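You operate a simulated robot arm through the tools that you are given. There is no shell and no other tool.

The job below is to be done with a simulated robot arm. You get a single attempt, and the scene is never put back.

TASK
Lock the 7 W lamp in the jig, test it once, switch off.
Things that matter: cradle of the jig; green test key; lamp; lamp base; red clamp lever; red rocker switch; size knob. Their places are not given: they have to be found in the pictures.

Only the result counts: the job must be done as asked and must still hold three seconds after the hand-in. Knocking over, shifting, dropping, spilling or breaking anything else fails it.

THE ROBOT
A 7-joint arm with a two-finger parallel gripper, fixed in place. Base frame: the origin is at the foot of the arm, x ahead of it, y to its left, z up; the work surface is at about z = 0. Readings come in mm, rad, newtons and seconds.
With the tool pointing down near the work surface it reaches from about 240 to 620 mm from the base axis. Its first joint turns from -1.152 to 1.152 rad. Payload 2.6 kg.
Tool frame: the origin (TCP) lies between the finger pads and is the grasp point; the fingertips stand 30 mm ahead of it; z points along the fingers, y is the line along which they close. The gripper opens to 94 mm. The fingers are 28 mm wide and 10 mm thick; the gripper's body (50 by 96 mm) begins 55 mm behind the TCP.
Orientation is that of the tool frame in the base frame, as a unit quaternion [x, y, z, w]. With the fingers straight down and closing along the base's y, the tool's x points along the base's -x, its y along +y and its z along -z.

THE INTERFACE
- The arm moves only by the tool move_arm. Its argument "moves" is a list of rows, each a list of 3 entries, a list of its own where there are three numbers: the shift along the tool's x, y, z in mm, then the turn, a rotation vector about the tool's x, y, z in degrees, then the opening, from 0 (shut) to 1 (fully open). In form: [[[dx, dy, dz], [wx, wy, wz], gripper], ...]. A call has 1 to 20 rows; each row shifts and turns the commanded pose from where the row before left it, along the tool's axes as they then stand. Each row takes 0.2 s and may step no farther than 50 mm and 0.15 rad from the row before; otherwise, or with a gripper value out of range, the whole call is refused. Where a pose cannot be reached the arm comes as near as it can. A force on the tool above 90 N (or 10 N above the force at the start of the call, whichever is more), or a blocked arm, ends the call early, and 0.2 s more pass. Each finger travels about 72 mm/s and halts on what it meets, pressing with about 28 N; the grip force reading is that of the motor and also rises with nothing between the fingers. The clock runs only during rows and for 0.2 s after the last one: add rows that do not move to give the fingers time. The reply holds the time, the measured pose of the TCP, the force on the tool along the base axes, the opening and the grip force, in the units named above and with some noise, with the torque about the TCP (base axes, N m) and any sound that the robot's microphone picked up, and new pictures: "show" is both (left out), scene, wrist or none.
- Cameras (640 x 400 px; columns grow to the right, rows downward): "scene" is fixed at [48.2, 438.1, 576]; the picture's right is [-0.71, -0.71, 0.00], its down [-0.36, 0.36, -0.86] and it looks along [0.61, -0.61, -0.50] (base axes); focal length 267 px, centre (320, 200). "wrist" rides on the gripper at [76, 14, -103] in the tool frame; the picture's right is [-0.18, 0.98, 0.00], its down [-0.75, -0.14, -0.64] and it looks along [-0.63, -0.12, 0.77] (tool axes); focal length 243 px, centre (320, 200).
- probe_pixels(camera, pixels): for up to 12 pixels [column, row] of the newest picture of that camera ("zoom" is the newest enlarged one), the place [x, y, z] in the base frame of the surface seen there, good to about 3 mm, but the place of the scene camera against the robot may be out by one fixed shift of up to 12 mm in any direction. The clock stands still meanwhile.
- enlarge(camera, box): a new picture of the part [left, top, right, bottom] of that camera's present view, enlarged. The clock stands still meanwhile.
- hand_in(): hands the job in; it is judged then, once.

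Unless the task says otherwise, let go and move clear before handing in.

The tools are called after "Call:" as name(argument=value, ...) on one line, values as JSON. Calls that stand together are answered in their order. move_arm: Moves the arm, as the interface text tells. Its arguments: {"type":"object","properties":{"moves":{"type":"array","items":{"type":"array"}},"show":{"type":"string","enum":["both","scene","wrist","none"]}},"required":["moves"]} The other tools are called the same way: probe_pixels (camera, pixels) gives the place of the surface under pixels of a picture; enlarge (camera, box) takes an enlarged picture of a part of a camera's view; hand_in () hands the job in.

At the start:

```text
t: 0.0
eef_pos: [390.7, -131.9, 357.6]
tool_rot: [-0.001, 1.0, 0.0, 0.0]
wrist_force: [-0.3, 0.4, 0.1]
wrist_torque: [-0.01, -0.02, -0.03]
finger_gap: 94.1
grip_force: 0.2
```

scene: 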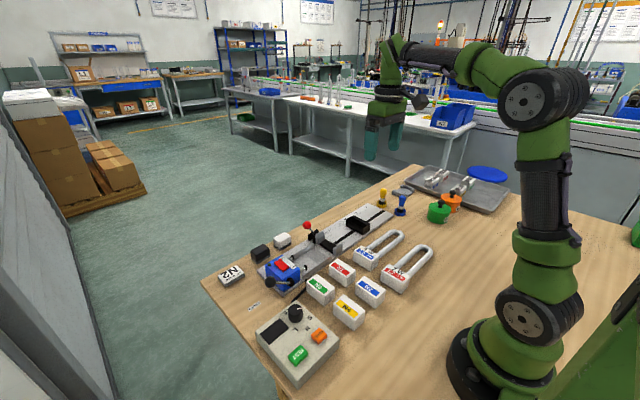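
wrist: 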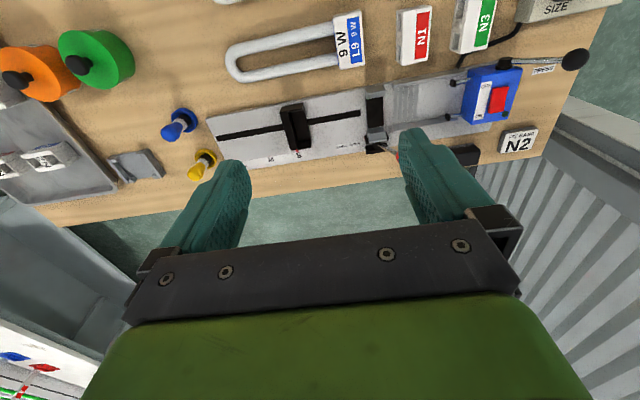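

The scene shows a jig around (320,240), several lamps near (380,250) and (410,265), and a test box near (300,340). I'll enlarge these areas to read the labels before moving.

Call:
enlarge(camera="scene", box=[200, 180, 440, 330])

Call:
enlarge(camera="scene", box=[230, 280, 390, 380])

Call:
enlarge(camera="scene", box=[360, 150, 520, 250])

Call:
enlarge(camera="wrist", box=[320, 0, 640, 200])

Call:
enlarge(camera="wrist", box=[0, 0, 320, 200])

```text
2.67 times, centred on (320, 255) of scene
```

zoom: 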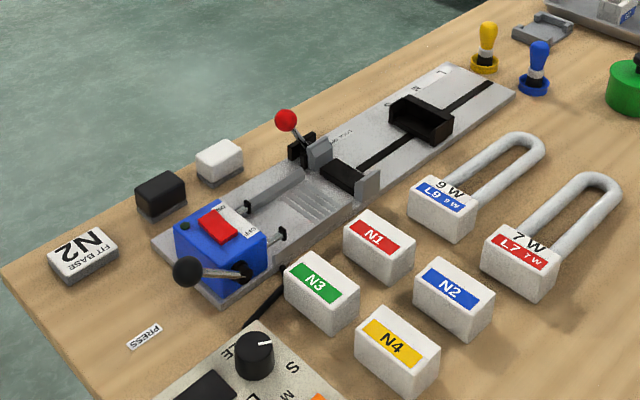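

```text
4.00 times, centred on (310, 330) of scene
```

zoom: 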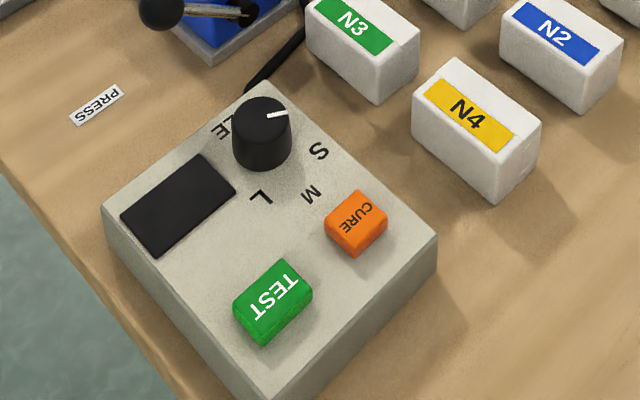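

```text
4.00 times, centred on (440, 200) of scene
```

zoom: 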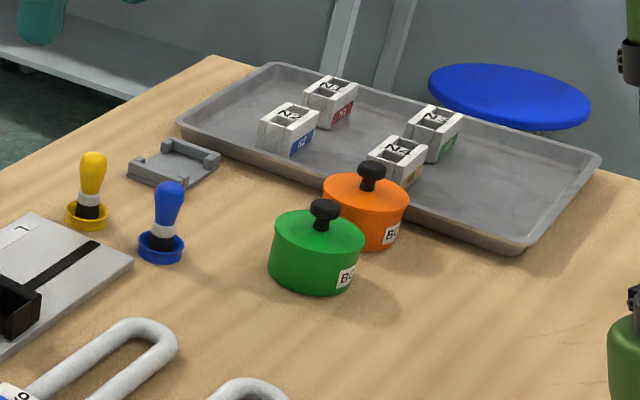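

```text
2.00 times, centred on (480, 100) of wrist
```

zoom: 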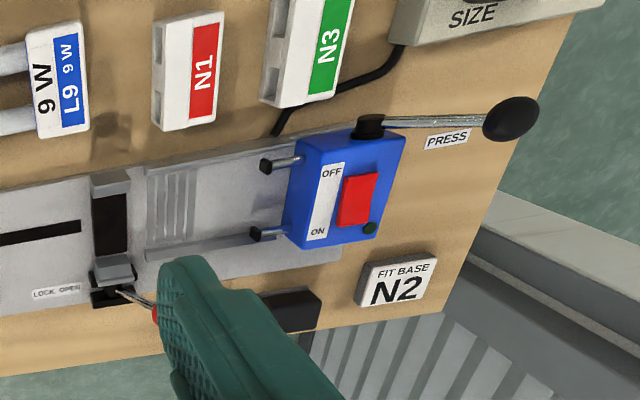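

```text
2.00 times, centred on (160, 100) of wrist
```

zoom: 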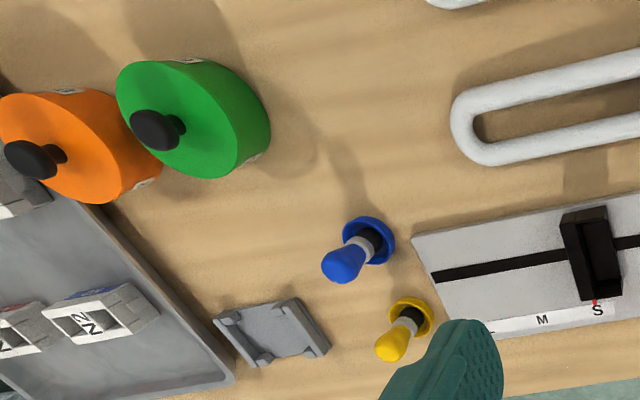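

The zooms show the L7 (7 W) lamp at about (405,265) in the scene picture, the L9 next to it, the jig with its S/M/L stop, and the test box. I'll probe key points in both cameras to get positions and estimate the scene camera's shift.

Call:
probe_pixels(camera="wrist", pixels=[[350, 40], [415, 35], [375, 108], [393, 158], [497, 98], [295, 127], [575, 60], [518, 142], [470, 100], [285, 70], [467, 153], [430, 100]])

Call:
probe_pixels(camera="scene", pixels=[[398, 271], [429, 253], [365, 252], [307, 225], [281, 265], [295, 313], [298, 355], [319, 335], [357, 224], [330, 255], [343, 270], [272, 329]])

```text
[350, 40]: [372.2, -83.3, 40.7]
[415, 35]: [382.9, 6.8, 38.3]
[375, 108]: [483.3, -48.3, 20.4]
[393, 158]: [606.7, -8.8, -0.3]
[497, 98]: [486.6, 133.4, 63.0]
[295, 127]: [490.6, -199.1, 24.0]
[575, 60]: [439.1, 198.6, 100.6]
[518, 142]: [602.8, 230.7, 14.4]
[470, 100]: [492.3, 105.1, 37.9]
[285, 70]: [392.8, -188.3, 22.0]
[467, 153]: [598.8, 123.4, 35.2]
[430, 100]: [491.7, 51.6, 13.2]
```

```text
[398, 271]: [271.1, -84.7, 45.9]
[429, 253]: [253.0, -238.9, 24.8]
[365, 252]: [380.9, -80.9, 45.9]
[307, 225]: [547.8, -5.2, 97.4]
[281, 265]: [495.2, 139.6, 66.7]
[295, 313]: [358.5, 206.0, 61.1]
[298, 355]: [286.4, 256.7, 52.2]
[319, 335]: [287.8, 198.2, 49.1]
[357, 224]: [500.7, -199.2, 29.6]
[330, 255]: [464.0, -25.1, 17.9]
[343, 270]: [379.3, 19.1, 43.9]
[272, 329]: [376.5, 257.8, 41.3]
```

The probes put the jig along x≈490, L9 near (372,-83), L7 near (265,-87) and the test box near (330,230). I'll move back and toward the test box for a closer wrist view.

Call:
move_arm(moves=[[[22, 43, 0], [0, 0, 0], 1], [[22, 43, 0], [0, 0, 0], 1], [[22, 43, 0], [0, 0, 0], 1], [[24, 43, 0], [0, 0, 0], 1], [[20, 40, 0], [0, 0, 0], 1], [[20, 0, 0], [0, 0, 0], 1]])

```text
t: 1.4
eef_pos: [261.6, 80.6, 357.5]
tool_rot: [0.0, 1.0, 0.0, 0.0]
wrist_force: [0.2, 0.9, 0.4]
wrist_torque: [-0.02, 0.05, 0.0]
finger_gap: 94.2
grip_force: 0.0
```

scene: 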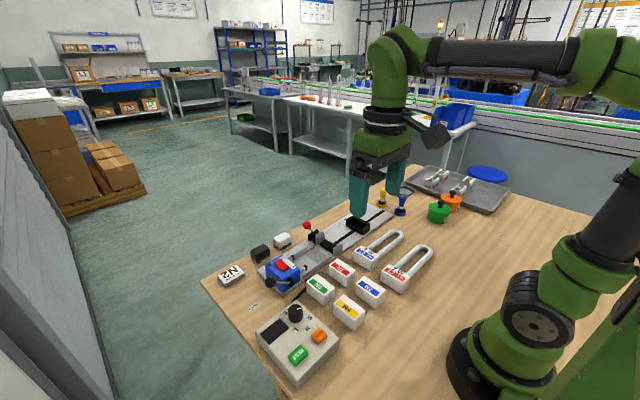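
wrist: 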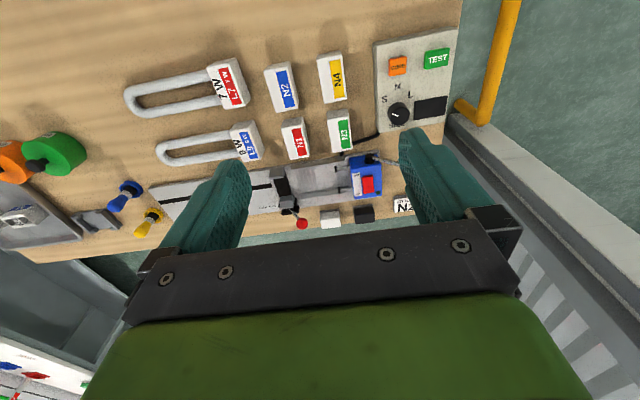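

The whole table is now in the wrist view: lamp L7 at (230,85), L9 at (245,140), test box at (410,85), jig along row ~190. I'll enlarge these regions.

Call:
enlarge(camera="wrist", box=[360, 30, 472, 130])

Call:
enlarge(camera="wrist", box=[110, 40, 270, 170])

Call:
enlarge(camera="wrist", box=[240, 130, 420, 240])

Call:
enlarge(camera="scene", box=[250, 210, 350, 300])

Call:
enlarge(camera="scene", box=[340, 190, 440, 300])

```text
4.00 times, centred on (416, 80) of wrist
```

zoom: 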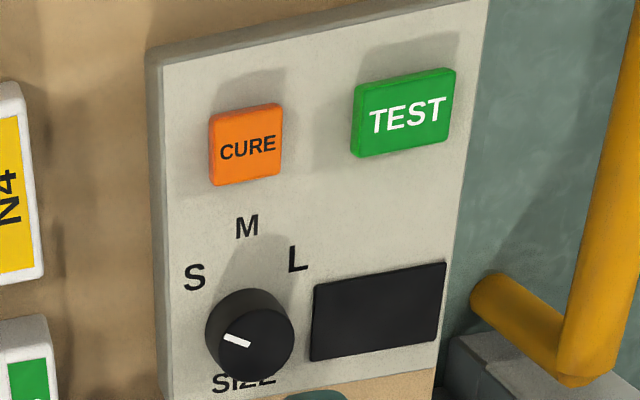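

```text
3.08 times, centred on (190, 105) of wrist
```

zoom: 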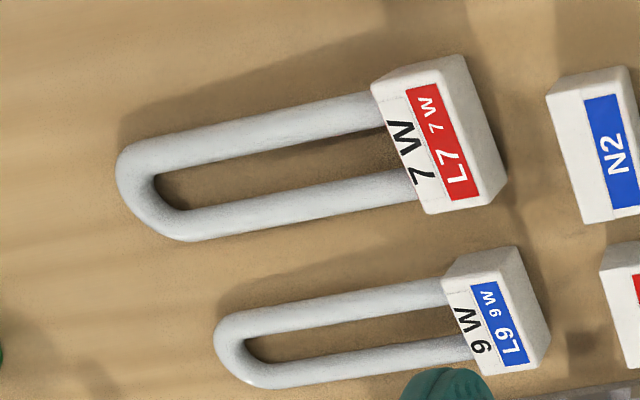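

```text
3.56 times, centred on (330, 185) of wrist
```

zoom: 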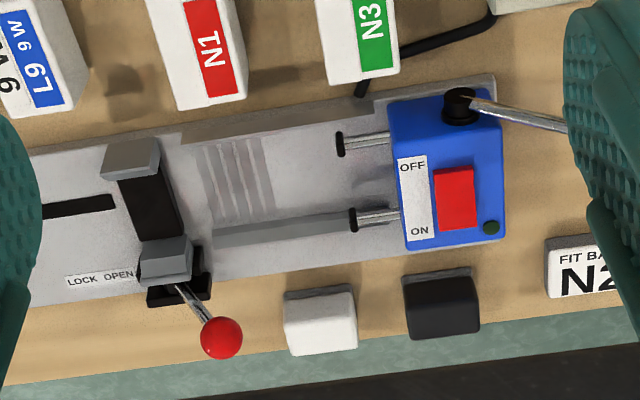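

```text
4.44 times, centred on (300, 255) of scene
```

zoom: 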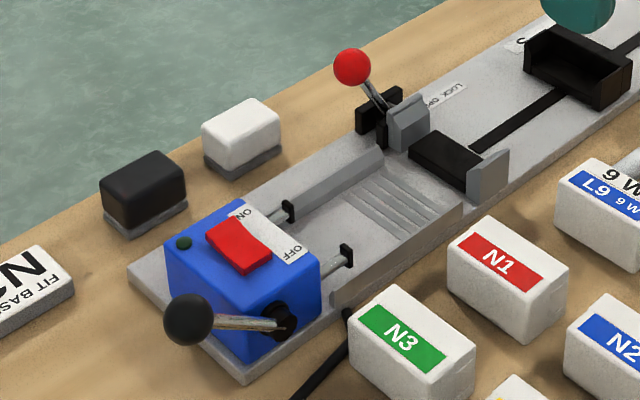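

```text
3.64 times, centred on (390, 245) of scene
```

zoom: 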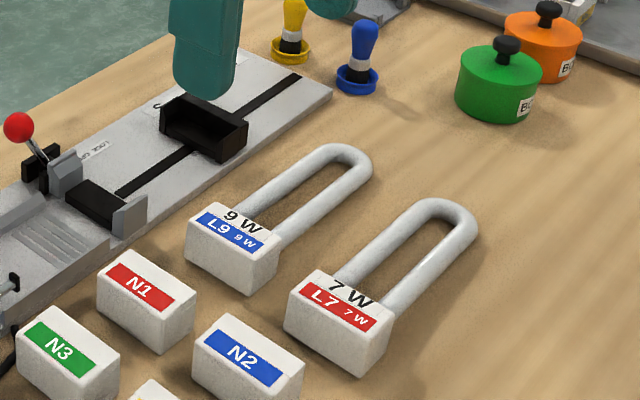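

The jig now shows clearly: gray jaws with a black pad, LOCK/OPEN lever with red ball, blue box with rocker ON/OFF, and size knob pointing near S. I'll go above the jig for a nearly vertical, unobstructed view.

Call:
move_arm(moves=[[[-40, -10, 21], [0, 0, 0], 1], [[-40, -10, 21], [0, 0, 0], 1], [[-40, -10, 21], [0, 0, 0], 1], [[-40, -10, 21], [0, 0, 0], 1], [[-40, -10, 21], [0, 0, 0], 1], [[-40, -10, 21], [0, 0, 0], 1]], show="both")

Call:
enlarge(camera="wrist", box=[160, 0, 480, 200])

```text
t: 2.8
eef_pos: [502.6, 19.2, 230.0]
tool_rot: [-0.001, 1.0, 0.0, 0.002]
wrist_force: [0.3, 0.6, 0.8]
wrist_torque: [-0.01, 0.01, 0.0]
finger_gap: 93.9
grip_force: 0.0
```

scene: 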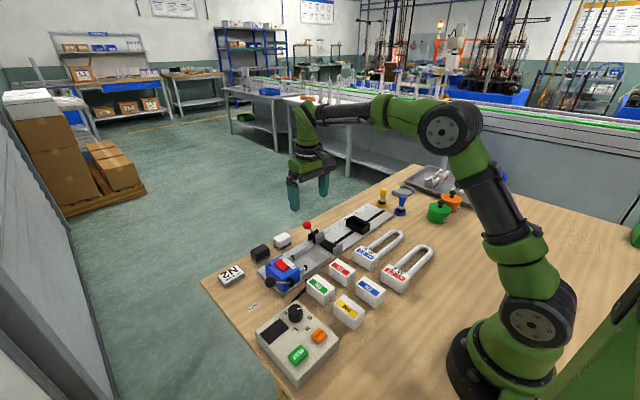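
wrist: 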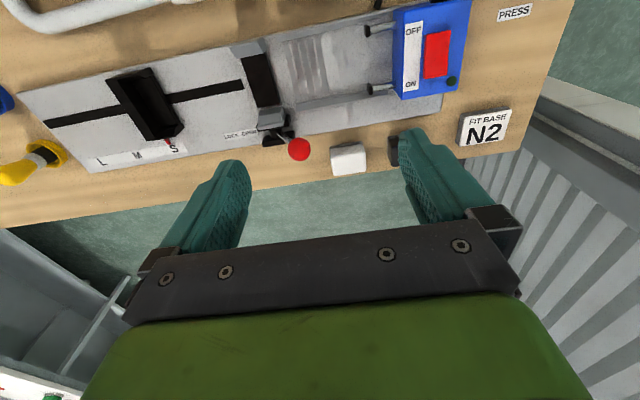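

```text
2.00 times, centred on (320, 100) of wrist
```

zoom: 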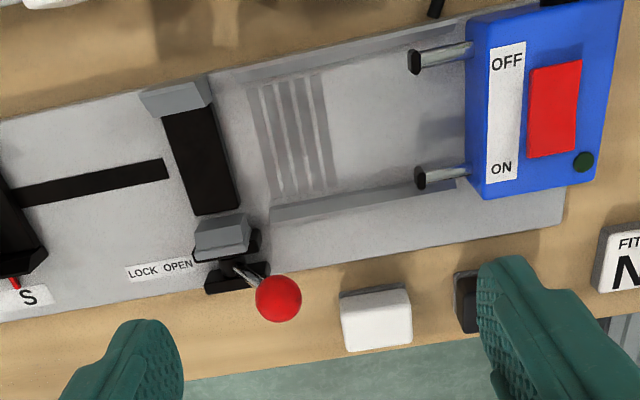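

I now see the clamp region near zoom (200,160), the ball at (278,298), and the rocker at (555,110). I'll probe jig details with the zoom camera.

Call:
probe_pixels(camera="zoom", pixels=[[175, 97], [175, 108], [222, 222], [225, 248], [200, 160], [278, 298], [245, 272], [330, 63], [360, 202], [290, 140], [412, 62], [418, 178]])

Call:
probe_pixels(camera="zoom", pixels=[[165, 118], [202, 110], [198, 213], [238, 206], [148, 98], [208, 92], [196, 252], [248, 240], [555, 72], [552, 152], [584, 161], [240, 285]])

Call:
probe_pixels(camera="wrist", pixels=[[112, 82], [140, 70], [150, 140], [182, 132], [145, 105], [168, 143], [137, 154], [101, 162], [20, 95], [90, 165], [55, 120], [235, 82]])

```text
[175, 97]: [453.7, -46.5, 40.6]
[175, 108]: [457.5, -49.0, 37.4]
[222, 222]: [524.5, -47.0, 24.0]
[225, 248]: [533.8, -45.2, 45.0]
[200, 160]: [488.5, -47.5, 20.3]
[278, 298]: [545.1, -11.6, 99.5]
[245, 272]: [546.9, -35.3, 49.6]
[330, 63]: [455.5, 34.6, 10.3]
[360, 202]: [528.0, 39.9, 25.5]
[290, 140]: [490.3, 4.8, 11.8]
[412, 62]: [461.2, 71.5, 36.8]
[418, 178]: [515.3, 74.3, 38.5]
```

```text
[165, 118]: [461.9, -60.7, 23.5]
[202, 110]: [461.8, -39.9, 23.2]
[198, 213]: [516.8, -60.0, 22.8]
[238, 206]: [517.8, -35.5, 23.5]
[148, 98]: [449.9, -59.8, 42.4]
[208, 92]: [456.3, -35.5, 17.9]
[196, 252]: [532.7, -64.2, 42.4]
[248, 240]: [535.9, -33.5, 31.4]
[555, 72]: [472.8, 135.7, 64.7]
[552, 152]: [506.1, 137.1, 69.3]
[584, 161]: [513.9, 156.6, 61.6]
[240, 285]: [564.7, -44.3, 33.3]
```

```text
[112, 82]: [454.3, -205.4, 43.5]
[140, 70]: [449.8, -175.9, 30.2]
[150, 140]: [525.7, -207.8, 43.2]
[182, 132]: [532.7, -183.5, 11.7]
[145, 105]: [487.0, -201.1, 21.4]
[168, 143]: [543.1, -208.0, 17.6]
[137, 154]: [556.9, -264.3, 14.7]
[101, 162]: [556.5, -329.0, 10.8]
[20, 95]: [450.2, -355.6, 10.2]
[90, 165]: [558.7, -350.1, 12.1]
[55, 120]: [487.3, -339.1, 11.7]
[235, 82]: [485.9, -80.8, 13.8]
```

The cradle pad lies at x 461–517, y −60…−36, z≈23, with jaws on both sides; the S stop cup is at y≈−207…−178, M near −264, L near −329. Next I'll view lamp L7 from above to measure it.

Call:
move_arm(moves=[[[35, -28, -5], [0, 0, 0], 1], [[35, -28, -5], [0, 0, 0], 1], [[35, -28, -5], [0, 0, 0], 1], [[35, -28, -5], [0, 0, 0], 1], [[35, -28, -5], [0, 0, 0], 1], [[37, -28, -5], [0, 0, 0], 1]], show="wrist")

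Call:
enlarge(camera="wrist", box=[160, 0, 480, 200])

```text
t: 4.2
eef_pos: [287.8, -148.8, 260.1]
tool_rot: [-0.001, 1.0, 0.0, 0.0]
wrist_force: [0.0, -0.1, 0.3]
wrist_torque: [0.01, 0.0, 0.0]
finger_gap: 94.0
grip_force: 0.1
```

wrist: 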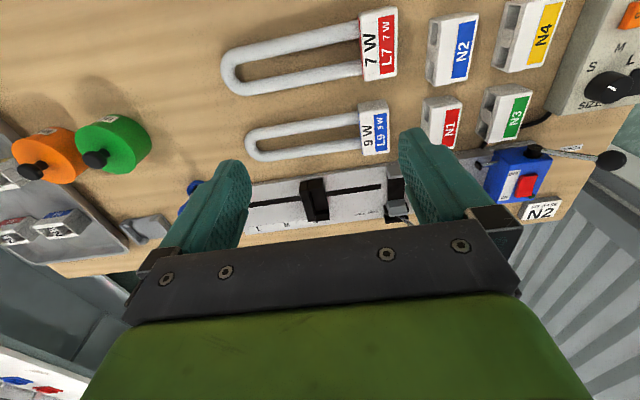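

```text
2.00 times, centred on (320, 100) of wrist
```

zoom: 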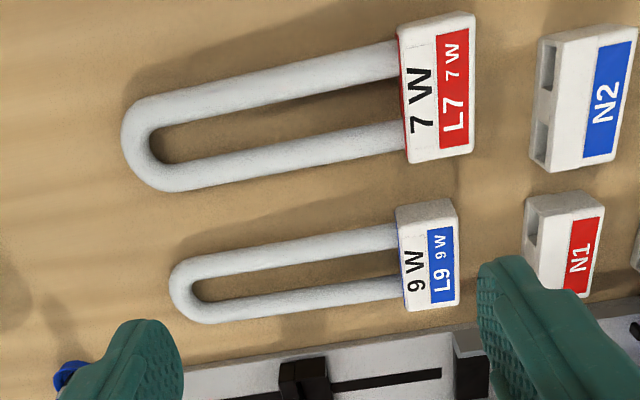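

L7 base is at zoom (435,85) with the tube bend at (125,140). I'll probe its corners and the tube, and those of L9 for comparison.

Call:
probe_pixels(camera="zoom", pixels=[[400, 28], [473, 14], [410, 158], [470, 150], [437, 85], [398, 55], [402, 138], [125, 140], [160, 103], [175, 180], [300, 75], [300, 155]])

Call:
probe_pixels(camera="zoom", pixels=[[400, 212], [452, 203], [408, 307], [456, 300], [173, 287], [200, 262], [210, 315], [300, 252], [300, 303], [300, 110], [560, 50], [610, 100]])

```text
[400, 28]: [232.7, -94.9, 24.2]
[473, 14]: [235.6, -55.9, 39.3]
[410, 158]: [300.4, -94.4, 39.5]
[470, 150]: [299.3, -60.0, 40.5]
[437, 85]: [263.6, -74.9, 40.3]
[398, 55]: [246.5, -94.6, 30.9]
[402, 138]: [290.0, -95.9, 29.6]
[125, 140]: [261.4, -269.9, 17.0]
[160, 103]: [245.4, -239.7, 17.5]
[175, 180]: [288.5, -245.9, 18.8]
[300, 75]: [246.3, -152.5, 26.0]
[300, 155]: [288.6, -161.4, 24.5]
```

```text
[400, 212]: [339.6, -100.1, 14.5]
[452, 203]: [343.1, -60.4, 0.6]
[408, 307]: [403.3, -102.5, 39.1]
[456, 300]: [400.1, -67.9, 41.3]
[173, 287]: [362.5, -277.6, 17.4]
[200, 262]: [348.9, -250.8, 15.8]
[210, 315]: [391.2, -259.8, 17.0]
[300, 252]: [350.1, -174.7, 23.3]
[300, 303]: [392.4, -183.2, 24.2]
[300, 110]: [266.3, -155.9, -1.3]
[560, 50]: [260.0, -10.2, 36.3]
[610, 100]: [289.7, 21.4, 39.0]
```

Both lamps have a base about 65 mm wide, 38 mm deep and 40 mm high, and a tube of about 175 mm. I'll check the wall posters and the slider/knob more closely for hints about which size a 7 W lamp needs.

Call:
enlarge(camera="scene", box=[140, 0, 340, 60])

Call:
enlarge(camera="scene", box=[295, 0, 340, 28])

Call:
enlarge(camera="scene", box=[540, 0, 640, 70])

Call:
enlarge(camera="scene", box=[300, 190, 400, 260])

Call:
enlarge(camera="scene", box=[200, 255, 260, 300])

Call:
enlarge(camera="scene", box=[260, 295, 340, 350])

```text
3.20 times, centred on (240, 30) of scene
```

zoom: 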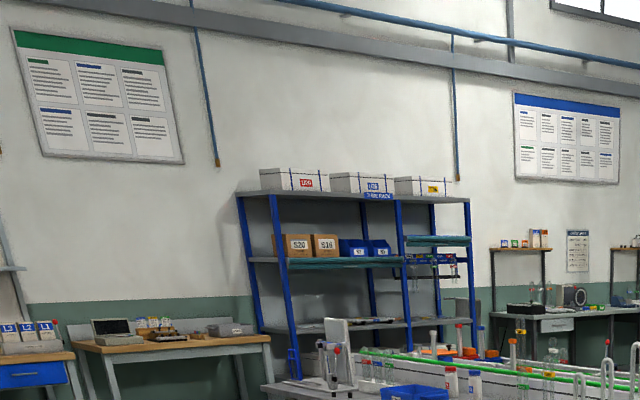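

```text
14.22 times, centred on (318, 14) of scene
```

zoom: 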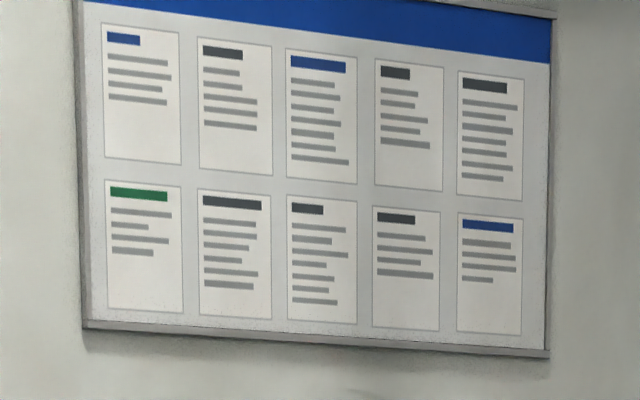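

```text
5.71 times, centred on (590, 35) of scene
```

zoom: 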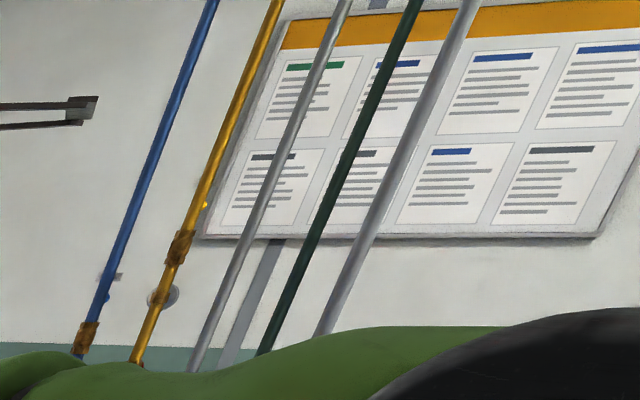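

```text
5.71 times, centred on (350, 225) of scene
```

zoom: 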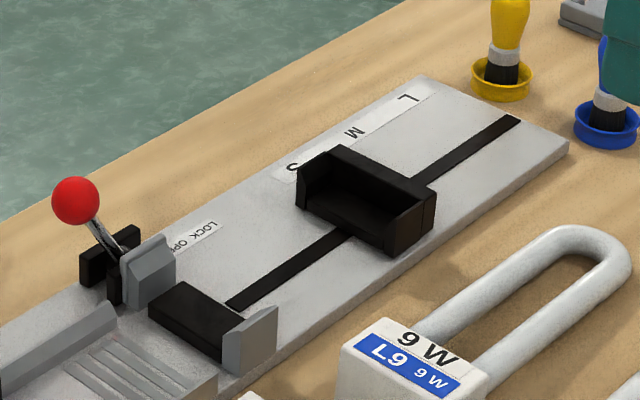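

```text
8.89 times, centred on (230, 278) of scene
```

zoom: 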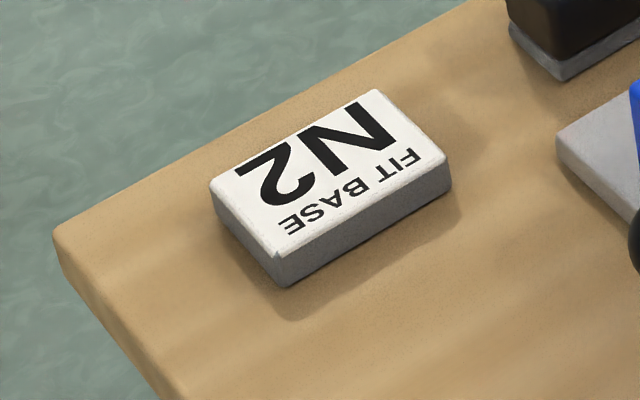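

```text
7.27 times, centred on (300, 322) of scene
```

zoom: 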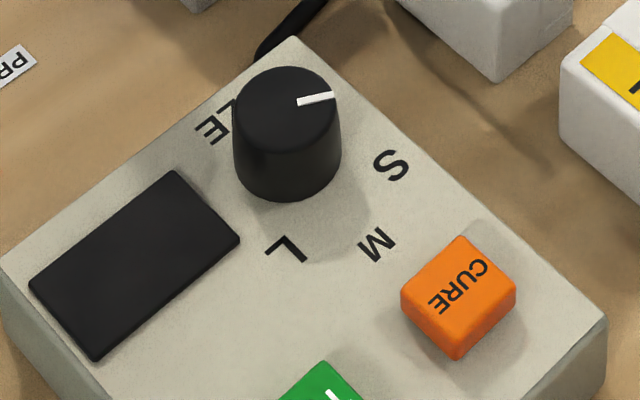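

The slider and knob both currently read S, and the two lamps appear to be the same size, so I need exact jig geometry. I'll move over the clamp for a close view.

Call:
move_arm(moves=[[[-42, 20, 10], [0, 0, 0], 1], [[-42, 20, 20], [0, 0, 0], 1], [[-42, 20, 20], [0, 0, 0], 1], [[-42, 20, 20], [0, 0, 0], 1], [[-22, 20, 20], [0, 0, 0], 1], [[0, 20, 20], [0, 0, 0], 1]], show="wrist")

Call:
enlarge(camera="wrist", box=[160, 0, 480, 200])

```text
refused: row 2 steps farther than a row can; nothing moved
```

```text
2.00 times, centred on (320, 100) of wrist
```

zoom: 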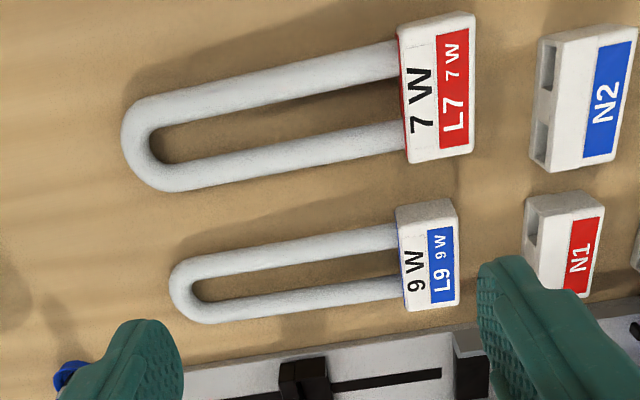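

The call was refused because a row stepped too far; the view is unchanged. While here I'll sample more L7 edge points and the N boxes before moving.

Call:
probe_pixels(camera="zoom", pixels=[[404, 40], [407, 90], [410, 140], [472, 30], [472, 90], [469, 140], [440, 21], [440, 152], [440, 157], [430, 23], [425, 158], [440, 16]])

Call:
probe_pixels(camera="zoom", pixels=[[250, 83], [250, 165], [350, 66], [350, 145], [390, 60], [390, 137], [200, 95], [200, 172], [145, 160], [128, 120], [140, 175], [123, 130]])

Call:
probe_pixels(camera="zoom", pixels=[[560, 45], [555, 160], [632, 32], [610, 155], [547, 62], [540, 132], [530, 160], [538, 45], [600, 90], [545, 90], [540, 165], [590, 35]])

```text
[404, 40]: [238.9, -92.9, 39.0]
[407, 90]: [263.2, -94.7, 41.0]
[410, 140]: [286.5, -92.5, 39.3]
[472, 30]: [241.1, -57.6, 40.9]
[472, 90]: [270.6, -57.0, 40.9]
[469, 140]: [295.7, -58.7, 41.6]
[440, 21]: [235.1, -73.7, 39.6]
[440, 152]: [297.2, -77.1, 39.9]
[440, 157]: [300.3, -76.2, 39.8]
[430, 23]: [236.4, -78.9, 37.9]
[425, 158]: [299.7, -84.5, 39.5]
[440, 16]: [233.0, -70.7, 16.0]
```

```text
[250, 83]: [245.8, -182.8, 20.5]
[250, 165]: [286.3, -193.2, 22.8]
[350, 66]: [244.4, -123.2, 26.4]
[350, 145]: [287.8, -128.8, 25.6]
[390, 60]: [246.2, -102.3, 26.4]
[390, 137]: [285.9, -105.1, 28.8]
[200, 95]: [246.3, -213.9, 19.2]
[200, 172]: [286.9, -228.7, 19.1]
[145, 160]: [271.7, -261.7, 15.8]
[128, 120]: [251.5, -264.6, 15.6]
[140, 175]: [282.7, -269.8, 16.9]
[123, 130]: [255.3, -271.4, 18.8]
```

```text
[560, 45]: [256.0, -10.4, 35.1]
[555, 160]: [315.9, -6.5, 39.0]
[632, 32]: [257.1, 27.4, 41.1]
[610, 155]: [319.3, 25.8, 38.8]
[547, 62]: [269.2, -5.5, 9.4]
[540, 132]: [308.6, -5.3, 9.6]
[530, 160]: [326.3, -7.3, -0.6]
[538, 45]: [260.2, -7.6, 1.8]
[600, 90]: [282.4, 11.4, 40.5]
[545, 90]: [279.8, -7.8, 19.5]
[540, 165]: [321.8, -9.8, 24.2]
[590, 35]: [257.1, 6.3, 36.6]
```

L7's base spans x 234–301, y −95…−57, top z≈40; the tubes are about 58 mm wide overall, resting with the bend on the table. This suggests the tubes go on the pad between the jaws, and the base sits in the nest. I'll go look at the clamp closely.

Call:
move_arm(moves=[[[-40, 20, 8], [0, 0, 0], 1], [[-40, 20, 20], [0, 0, 0], 1], [[-40, 20, 20], [0, 0, 0], 1], [[-40, 20, 20], [0, 0, 0], 1], [[-32, 25, 25], [0, 0, 0], 1], [[0, 25, 20], [0, 0, 0], 1]], show="wrist")

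Call:
enlarge(camera="wrist", box=[160, 0, 480, 200])

```text
t: 5.6
eef_pos: [481.6, -18.1, 147.8]
tool_rot: [0.001, 1.0, -0.001, -0.001]
wrist_force: [-0.4, 0.3, 0.8]
wrist_torque: [-0.02, 0.01, -0.01]
finger_gap: 94.0
grip_force: 0.0
```

wrist: 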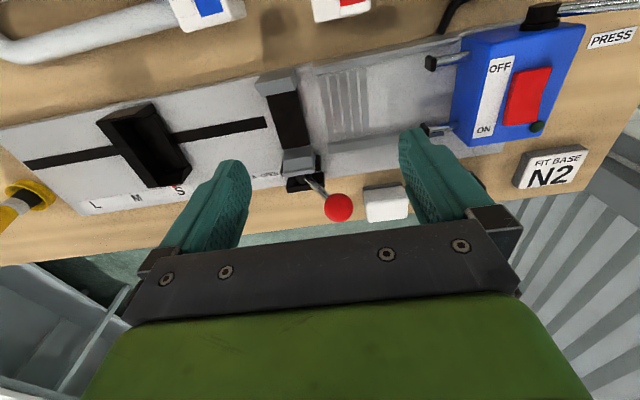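

```text
2.00 times, centred on (320, 100) of wrist
```

zoom: 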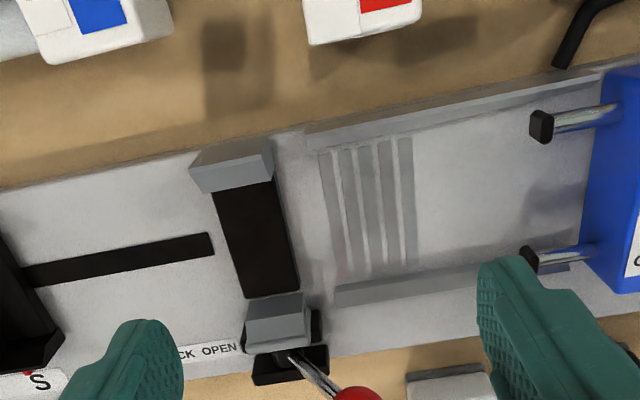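

Here's a clear view: front jaw at zoom (235,170), back jaw at (278,320), pad (255,240), ribs (370,210), rails at rows ~125 and ~285. I'll probe their edges.

Call:
probe_pixels(camera="zoom", pixels=[[205, 170], [235, 165], [262, 160], [205, 185], [235, 180], [265, 175], [225, 205], [262, 200], [250, 288], [290, 284], [272, 300], [276, 308]])

Call:
probe_pixels(camera="zoom", pixels=[[278, 318], [280, 340], [300, 300], [252, 322], [340, 130], [340, 122], [450, 103], [420, 115], [350, 287], [420, 275], [350, 298], [440, 280]])

Call:
probe_pixels(camera="zoom", pixels=[[330, 160], [405, 150], [345, 270], [412, 260], [365, 210], [300, 220], [450, 200], [540, 125], [527, 255], [320, 250], [470, 180], [230, 350]])

```text
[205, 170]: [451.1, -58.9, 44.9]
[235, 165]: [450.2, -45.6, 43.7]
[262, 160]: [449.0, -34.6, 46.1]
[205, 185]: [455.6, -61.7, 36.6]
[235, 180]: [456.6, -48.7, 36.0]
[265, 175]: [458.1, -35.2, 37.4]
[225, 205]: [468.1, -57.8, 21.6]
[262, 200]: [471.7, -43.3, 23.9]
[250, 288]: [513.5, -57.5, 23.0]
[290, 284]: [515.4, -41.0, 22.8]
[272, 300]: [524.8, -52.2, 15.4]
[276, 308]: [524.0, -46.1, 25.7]
```

```text
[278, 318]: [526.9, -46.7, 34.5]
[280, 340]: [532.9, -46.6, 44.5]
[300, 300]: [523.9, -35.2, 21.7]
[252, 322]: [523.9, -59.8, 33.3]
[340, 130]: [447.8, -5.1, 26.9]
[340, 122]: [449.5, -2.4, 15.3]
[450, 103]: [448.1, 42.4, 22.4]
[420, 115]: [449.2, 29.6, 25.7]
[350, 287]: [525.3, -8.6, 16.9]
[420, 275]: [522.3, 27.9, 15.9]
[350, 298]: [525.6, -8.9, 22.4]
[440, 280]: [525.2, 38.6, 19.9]
```

```text
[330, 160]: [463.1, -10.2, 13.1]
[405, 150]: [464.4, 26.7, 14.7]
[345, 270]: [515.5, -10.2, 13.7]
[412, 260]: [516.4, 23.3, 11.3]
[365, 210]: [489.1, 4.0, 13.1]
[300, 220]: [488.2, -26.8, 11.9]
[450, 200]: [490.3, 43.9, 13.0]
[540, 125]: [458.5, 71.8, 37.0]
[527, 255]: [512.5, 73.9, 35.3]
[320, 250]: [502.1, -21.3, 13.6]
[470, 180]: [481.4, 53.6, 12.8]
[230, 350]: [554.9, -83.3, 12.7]
```

The jaws have chamfered tops; open gap about x 460→524, and the nest floor is z≈13 between rails. I need the exact gap, so I'll raise the arm and yaw the tool 90° to look along the jig.

Call:
move_arm(moves=[[[-4, 22, -26], [0, 0, 0], 1], [[-4, 22, -26], [0, 0, 0], 1], [[0, 0, 0], [0, 0, 8.18], 1], [[0, 0, 0], [0, 0, 8.18], 1], [[0, 0, 0], [0, 0, 8.18], 1], [[0, 0, 0], [0, 0, 8.18], 1], [[0, 0, 0], [0, 0, 8.18], 1], [[0, 0, 0], [0, 0, 8.18], 1], [[0, 0, 0], [0, 0, 8.18], 1], [[0, 0, 0], [0, 0, 8.18], 1], [[0, 0, 0], [0, 0, 8.18], 1], [[0, 0, 0], [0, 0, 8.18], 1], [[0, 0, 0], [0, 0, 8.2], 1], [[0, 0, 0], [0, 0, 0], 1]], show="both")

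Call:
enlarge(camera="wrist", box=[160, 50, 480, 250])

```text
t: 8.6
eef_pos: [488.2, 26.6, 199.9]
tool_rot: [0.708, 0.706, 0.0, 0.0]
wrist_force: [0.2, 0.5, 0.6]
wrist_torque: [0.0, 0.0, 0.02]
finger_gap: 93.8
grip_force: 0.0
```

scene: 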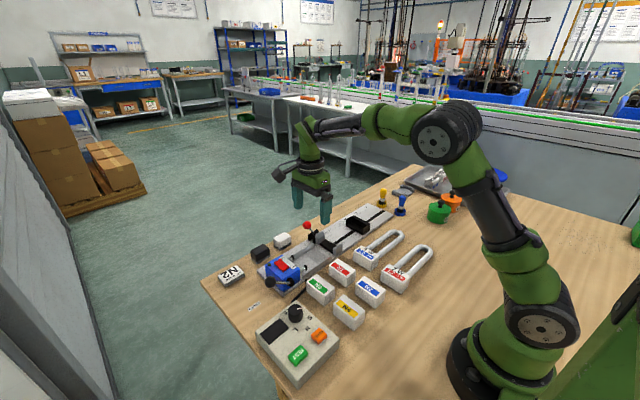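
wrist: 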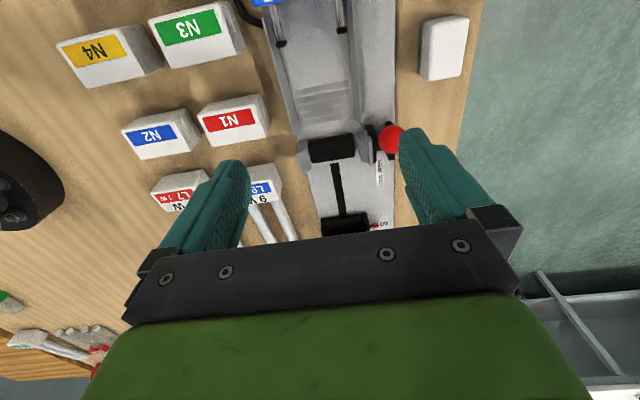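

```text
2.00 times, centred on (320, 150) of wrist
```

zoom: 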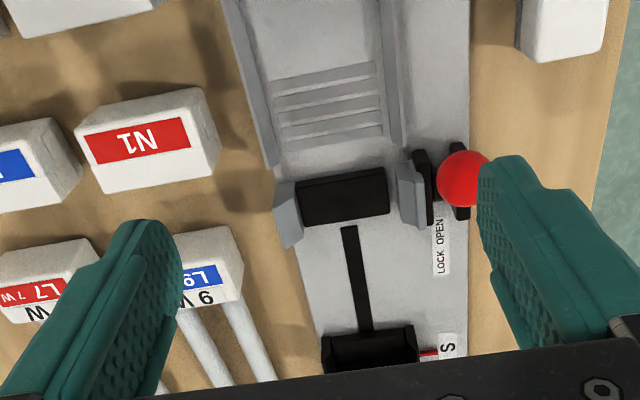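

Now the view looks along the jig: left jaw at zoom (285,205), right jaw at (412,195), pad between, slider pointer at S. I'll enlarge more and probe.

Call:
enlarge(camera="wrist", box=[270, 60, 414, 150])

Call:
enlarge(camera="wrist", box=[280, 120, 408, 200])

```text
4.44 times, centred on (342, 105) of wrist
```

zoom: 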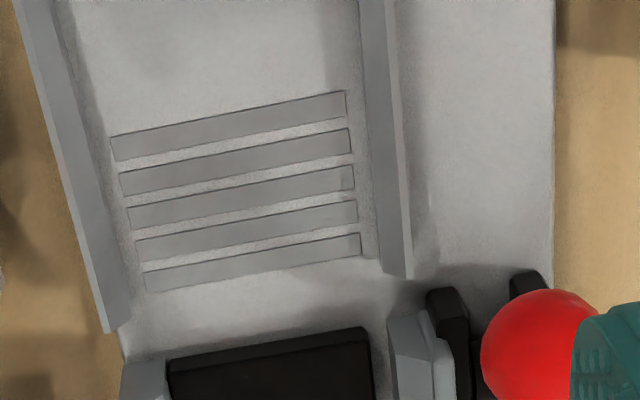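

```text
5.00 times, centred on (344, 160) of wrist
```

zoom: 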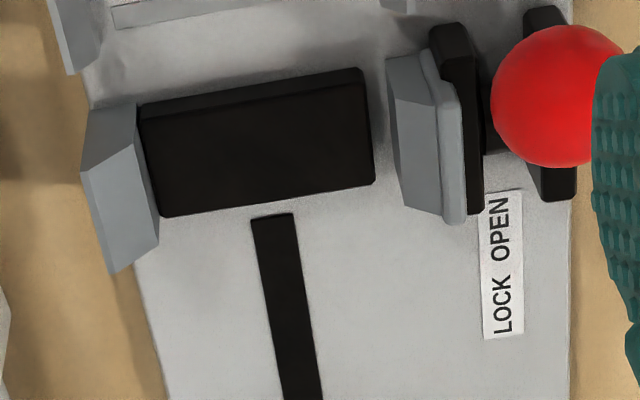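

I'll probe this zoom: the pad's edges, the jaw faces, and the moving jaw's inner base.

Call:
probe_pixels(camera="zoom", pixels=[[120, 150], [135, 180], [110, 240], [150, 240], [128, 215], [145, 130], [365, 100], [372, 170], [395, 120], [400, 190], [420, 150], [430, 200]])

Call:
probe_pixels(camera="zoom", pixels=[[383, 120], [388, 180], [398, 160], [410, 100], [435, 100], [440, 120], [450, 190], [460, 120], [540, 95], [470, 180], [132, 115], [150, 200]])

```text
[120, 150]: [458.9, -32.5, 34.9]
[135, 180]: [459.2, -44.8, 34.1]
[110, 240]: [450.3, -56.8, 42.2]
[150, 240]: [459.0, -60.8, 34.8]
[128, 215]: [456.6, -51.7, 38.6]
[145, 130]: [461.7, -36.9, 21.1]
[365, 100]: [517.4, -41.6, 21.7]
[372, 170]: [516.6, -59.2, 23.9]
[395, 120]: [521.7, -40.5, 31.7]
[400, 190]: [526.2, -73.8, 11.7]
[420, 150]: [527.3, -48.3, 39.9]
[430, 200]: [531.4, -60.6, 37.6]
```

```text
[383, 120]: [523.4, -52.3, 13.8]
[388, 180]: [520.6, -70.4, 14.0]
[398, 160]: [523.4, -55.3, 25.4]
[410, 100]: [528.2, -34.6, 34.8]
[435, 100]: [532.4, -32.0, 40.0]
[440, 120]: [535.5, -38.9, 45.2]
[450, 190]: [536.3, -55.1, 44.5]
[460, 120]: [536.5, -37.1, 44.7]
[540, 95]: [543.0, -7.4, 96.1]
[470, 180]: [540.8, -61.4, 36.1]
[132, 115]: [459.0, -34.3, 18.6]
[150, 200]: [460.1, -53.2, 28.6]
```

Jaw inner faces measure x≈459.5 and ≈523, gap about 63 mm: smaller than the 66 mm base but right for the ~59 mm tube pair. Let me check the rails of the nest similarly.

Call:
enlarge(camera="wrist", box=[270, 60, 414, 150])

Call:
probe_pixels(camera="zoom", pixels=[[70, 100], [85, 180], [100, 250], [60, 150], [95, 290], [118, 290], [365, 100], [375, 200], [385, 250], [400, 200], [395, 120], [405, 265]])

Call:
probe_pixels(camera="zoom", pixels=[[115, 145], [345, 100], [147, 285], [360, 240], [250, 210], [110, 310], [100, 200], [360, 180], [125, 320], [355, 60], [380, 60], [50, 60]])

```text
4.44 times, centred on (342, 105) of wrist
```

zoom: 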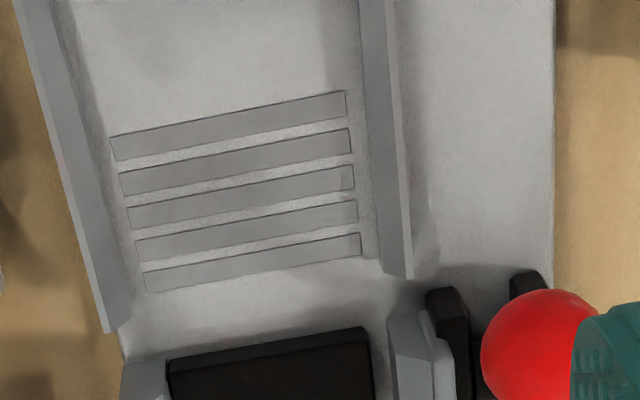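

```text
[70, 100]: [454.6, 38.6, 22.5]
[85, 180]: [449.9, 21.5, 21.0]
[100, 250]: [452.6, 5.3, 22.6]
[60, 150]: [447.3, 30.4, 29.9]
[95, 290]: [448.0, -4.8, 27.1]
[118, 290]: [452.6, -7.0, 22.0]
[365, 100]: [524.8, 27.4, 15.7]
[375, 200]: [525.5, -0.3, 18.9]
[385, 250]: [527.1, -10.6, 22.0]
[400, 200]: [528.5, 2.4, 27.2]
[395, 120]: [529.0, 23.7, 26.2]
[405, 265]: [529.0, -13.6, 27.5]
```

```text
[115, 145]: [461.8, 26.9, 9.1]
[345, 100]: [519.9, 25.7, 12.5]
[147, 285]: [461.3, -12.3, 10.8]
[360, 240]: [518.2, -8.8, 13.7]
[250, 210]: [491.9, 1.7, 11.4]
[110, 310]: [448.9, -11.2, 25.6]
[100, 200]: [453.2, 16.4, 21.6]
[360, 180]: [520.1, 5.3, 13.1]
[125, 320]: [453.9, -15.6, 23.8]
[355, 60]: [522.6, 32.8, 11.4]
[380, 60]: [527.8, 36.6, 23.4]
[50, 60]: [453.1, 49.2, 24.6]
```

Rails give a nest of about x 455→524.5 (centre ≈ 489.8), floor z≈13, which suits the 66 mm base; the ribs span y −12…27. Now I'll move along −y to measure the slider cup and its pointer.

Call:
move_arm(moves=[[[-40, 0, 0], [0, 0, 0], 1], [[-40, 0, 0], [0, 0, 0], 1], [[-35, 0, 0], [0, 0, 0], 1]], show="wrist")

Call:
enlarge(camera="wrist", box=[250, 60, 410, 160])

Call:
enlarge(camera="wrist", box=[280, 120, 400, 210])

```text
t: 9.4
eef_pos: [488.3, -90.5, 199.3]
tool_rot: [0.706, 0.708, 0.0, 0.0]
wrist_force: [0.2, -0.5, -0.3]
wrist_torque: [0.0, -0.01, 0.04]
finger_gap: 94.1
grip_force: 0.1
```

wrist: 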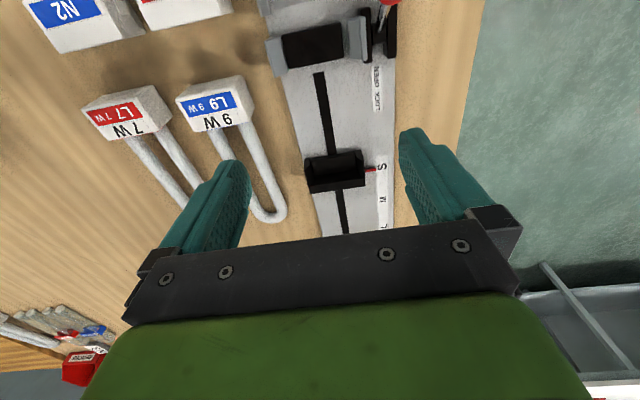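

```text
4.00 times, centred on (330, 110) of wrist
```

zoom: 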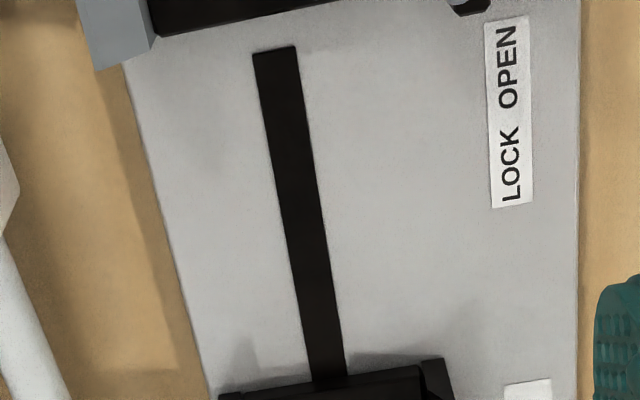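

```text
4.44 times, centred on (340, 165) of wrist
```

zoom: 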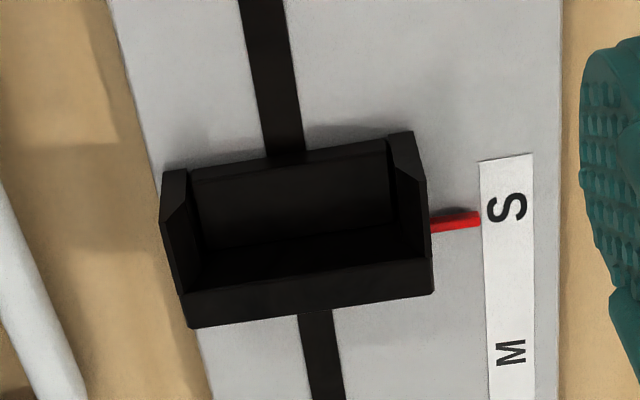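

The cup opens toward the clamp with its back wall on the −y side, and the red pointer is at S. I'll probe the floor and back wall positions.

Call:
probe_pixels(camera="zoom", pixels=[[290, 158], [290, 180], [290, 210], [290, 235], [300, 255], [300, 268], [310, 285], [310, 310], [190, 220], [400, 200], [455, 221], [508, 207]])

Call:
probe_pixels(camera="zoom", pixels=[[511, 352], [200, 240], [195, 200], [390, 215], [395, 240], [175, 195], [410, 160], [230, 175], [380, 150], [250, 250], [350, 240], [330, 262]])

```text
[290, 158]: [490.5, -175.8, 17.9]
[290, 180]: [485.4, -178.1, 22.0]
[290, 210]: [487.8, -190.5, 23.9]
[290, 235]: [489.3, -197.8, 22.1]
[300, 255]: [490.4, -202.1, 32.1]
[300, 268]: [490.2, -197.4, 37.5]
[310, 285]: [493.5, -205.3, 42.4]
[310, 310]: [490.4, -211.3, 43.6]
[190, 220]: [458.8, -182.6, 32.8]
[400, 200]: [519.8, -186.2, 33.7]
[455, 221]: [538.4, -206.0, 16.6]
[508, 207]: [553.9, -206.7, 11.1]
```

```text
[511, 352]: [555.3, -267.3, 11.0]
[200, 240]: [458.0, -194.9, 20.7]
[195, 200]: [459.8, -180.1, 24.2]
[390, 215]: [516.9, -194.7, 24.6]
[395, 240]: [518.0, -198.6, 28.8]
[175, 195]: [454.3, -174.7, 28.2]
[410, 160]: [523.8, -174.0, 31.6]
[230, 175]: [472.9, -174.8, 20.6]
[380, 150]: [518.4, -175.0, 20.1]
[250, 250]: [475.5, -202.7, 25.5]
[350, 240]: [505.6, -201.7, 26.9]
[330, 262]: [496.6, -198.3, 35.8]
```

The cup's inner width is about 60 mm (x 459–519) with its back wall at y≈−200, so with the 175 mm tube against the stop at S the base lands at y≈−25…13, just beyond the jaws: S fits this lamp. Now I'll yaw back and look at the test box and knob closely.

Call:
move_arm(moves=[[[43, -16, -4], [0, 0, 0], 1], [[43, -16, -4], [0, 0, 0], 1], [[43, -16, -4], [0, 0, 0], 1], [[43, -16, -4], [0, 0, 0], 1], [[43, -16, -5], [0, 0, 0], 1], [[43, -16, -5], [0, 0, 0], 1], [[43, -16, -5], [0, 0, 0], 1], [[0, 0, 0], [0, 0, -8.18], 1], [[0, 0, 0], [0, 0, -8.18], 1], [[0, 0, 0], [0, 0, -8.18], 1], [[0, 0, 0], [0, 0, -8.18], 1], [[0, 0, 0], [0, 0, -8.18], 1], [[0, 0, 0], [0, 0, -8.18], 1], [[0, 0, 0], [0, 0, -8.18], 1], [[0, 0, 0], [0, 0, -8.18], 1], [[0, 0, 0], [0, 0, -8.18], 1], [[0, 0, 0], [0, 0, -8.18], 1], [[0, 0, 0], [0, 0, -8.2], 1], [[0, 0, 0], [0, 0, 0], 1]], show="wrist")

Call:
enlarge(camera="wrist", box=[200, 0, 456, 160])

```text
t: 13.4
eef_pos: [376.4, 211.6, 229.9]
tool_rot: [-0.001, 1.0, 0.0, 0.0]
wrist_force: [0.9, 0.3, -0.8]
wrist_torque: [-0.02, 0.04, -0.01]
finger_gap: 94.0
grip_force: 0.1
```

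wrist: 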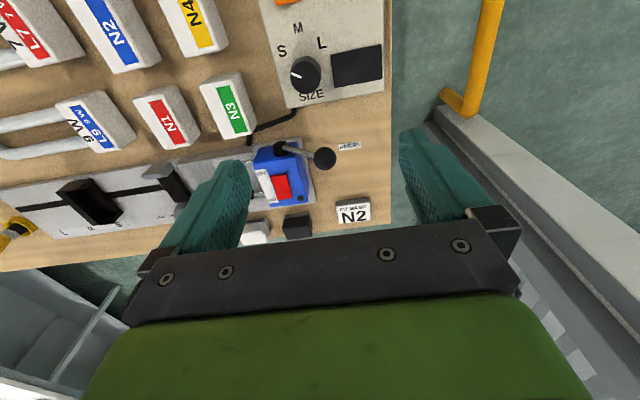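

```text
2.50 times, centred on (328, 80) of wrist
```

zoom: 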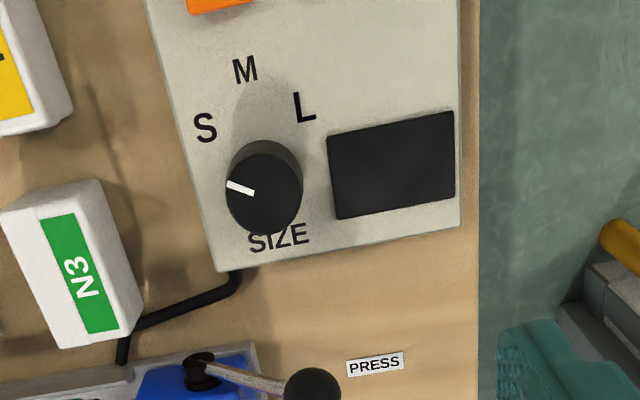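

The knob's pointer goes from zoom (252,192) to (228,183), with S at (205,128), M at (245,70), L at (305,107). I'll probe these to calculate the angles.

Call:
probe_pixels(camera="zoom", pixels=[[205, 128], [245, 70], [305, 107], [279, 237], [252, 192], [230, 184], [264, 195], [298, 200], [240, 225], [265, 160], [232, 205], [290, 170]])

Call:
move_arm(moves=[[[40, 0, 0], [0, 0, 0], 1], [[40, 5, 10], [0, 0, 0], 1]], show="wrist")

Call:
enlarge(camera="wrist", box=[230, 0, 422, 120])

```text
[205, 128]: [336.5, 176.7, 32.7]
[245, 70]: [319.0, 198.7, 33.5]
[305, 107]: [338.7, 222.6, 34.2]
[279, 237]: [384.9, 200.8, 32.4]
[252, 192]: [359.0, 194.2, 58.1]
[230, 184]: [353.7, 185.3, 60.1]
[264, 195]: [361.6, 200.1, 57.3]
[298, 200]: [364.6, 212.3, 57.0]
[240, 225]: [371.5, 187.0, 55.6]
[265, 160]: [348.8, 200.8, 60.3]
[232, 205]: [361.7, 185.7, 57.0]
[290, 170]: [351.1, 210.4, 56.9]
```

```text
t: 14.0
eef_pos: [295.9, 215.5, 220.0]
tool_rot: [-0.001, 1.0, -0.001, 0.0]
wrist_force: [-0.5, -0.8, 0.4]
wrist_torque: [-0.01, -0.01, -0.02]
finger_gap: 94.0
grip_force: 0.1
```

wrist: 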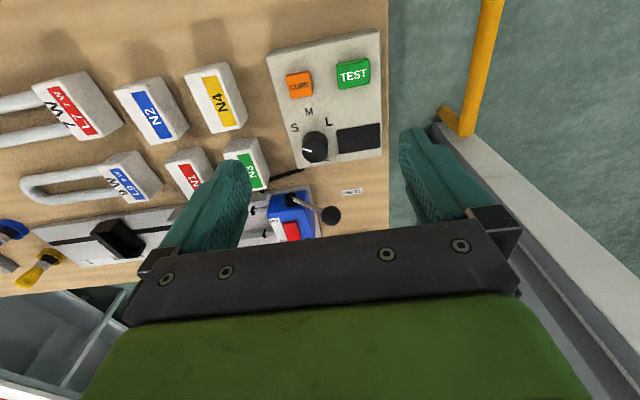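

```text
3.33 times, centred on (326, 60) of wrist
```

zoom: 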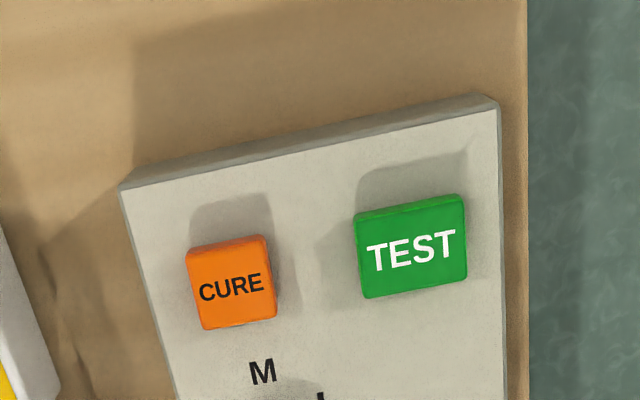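

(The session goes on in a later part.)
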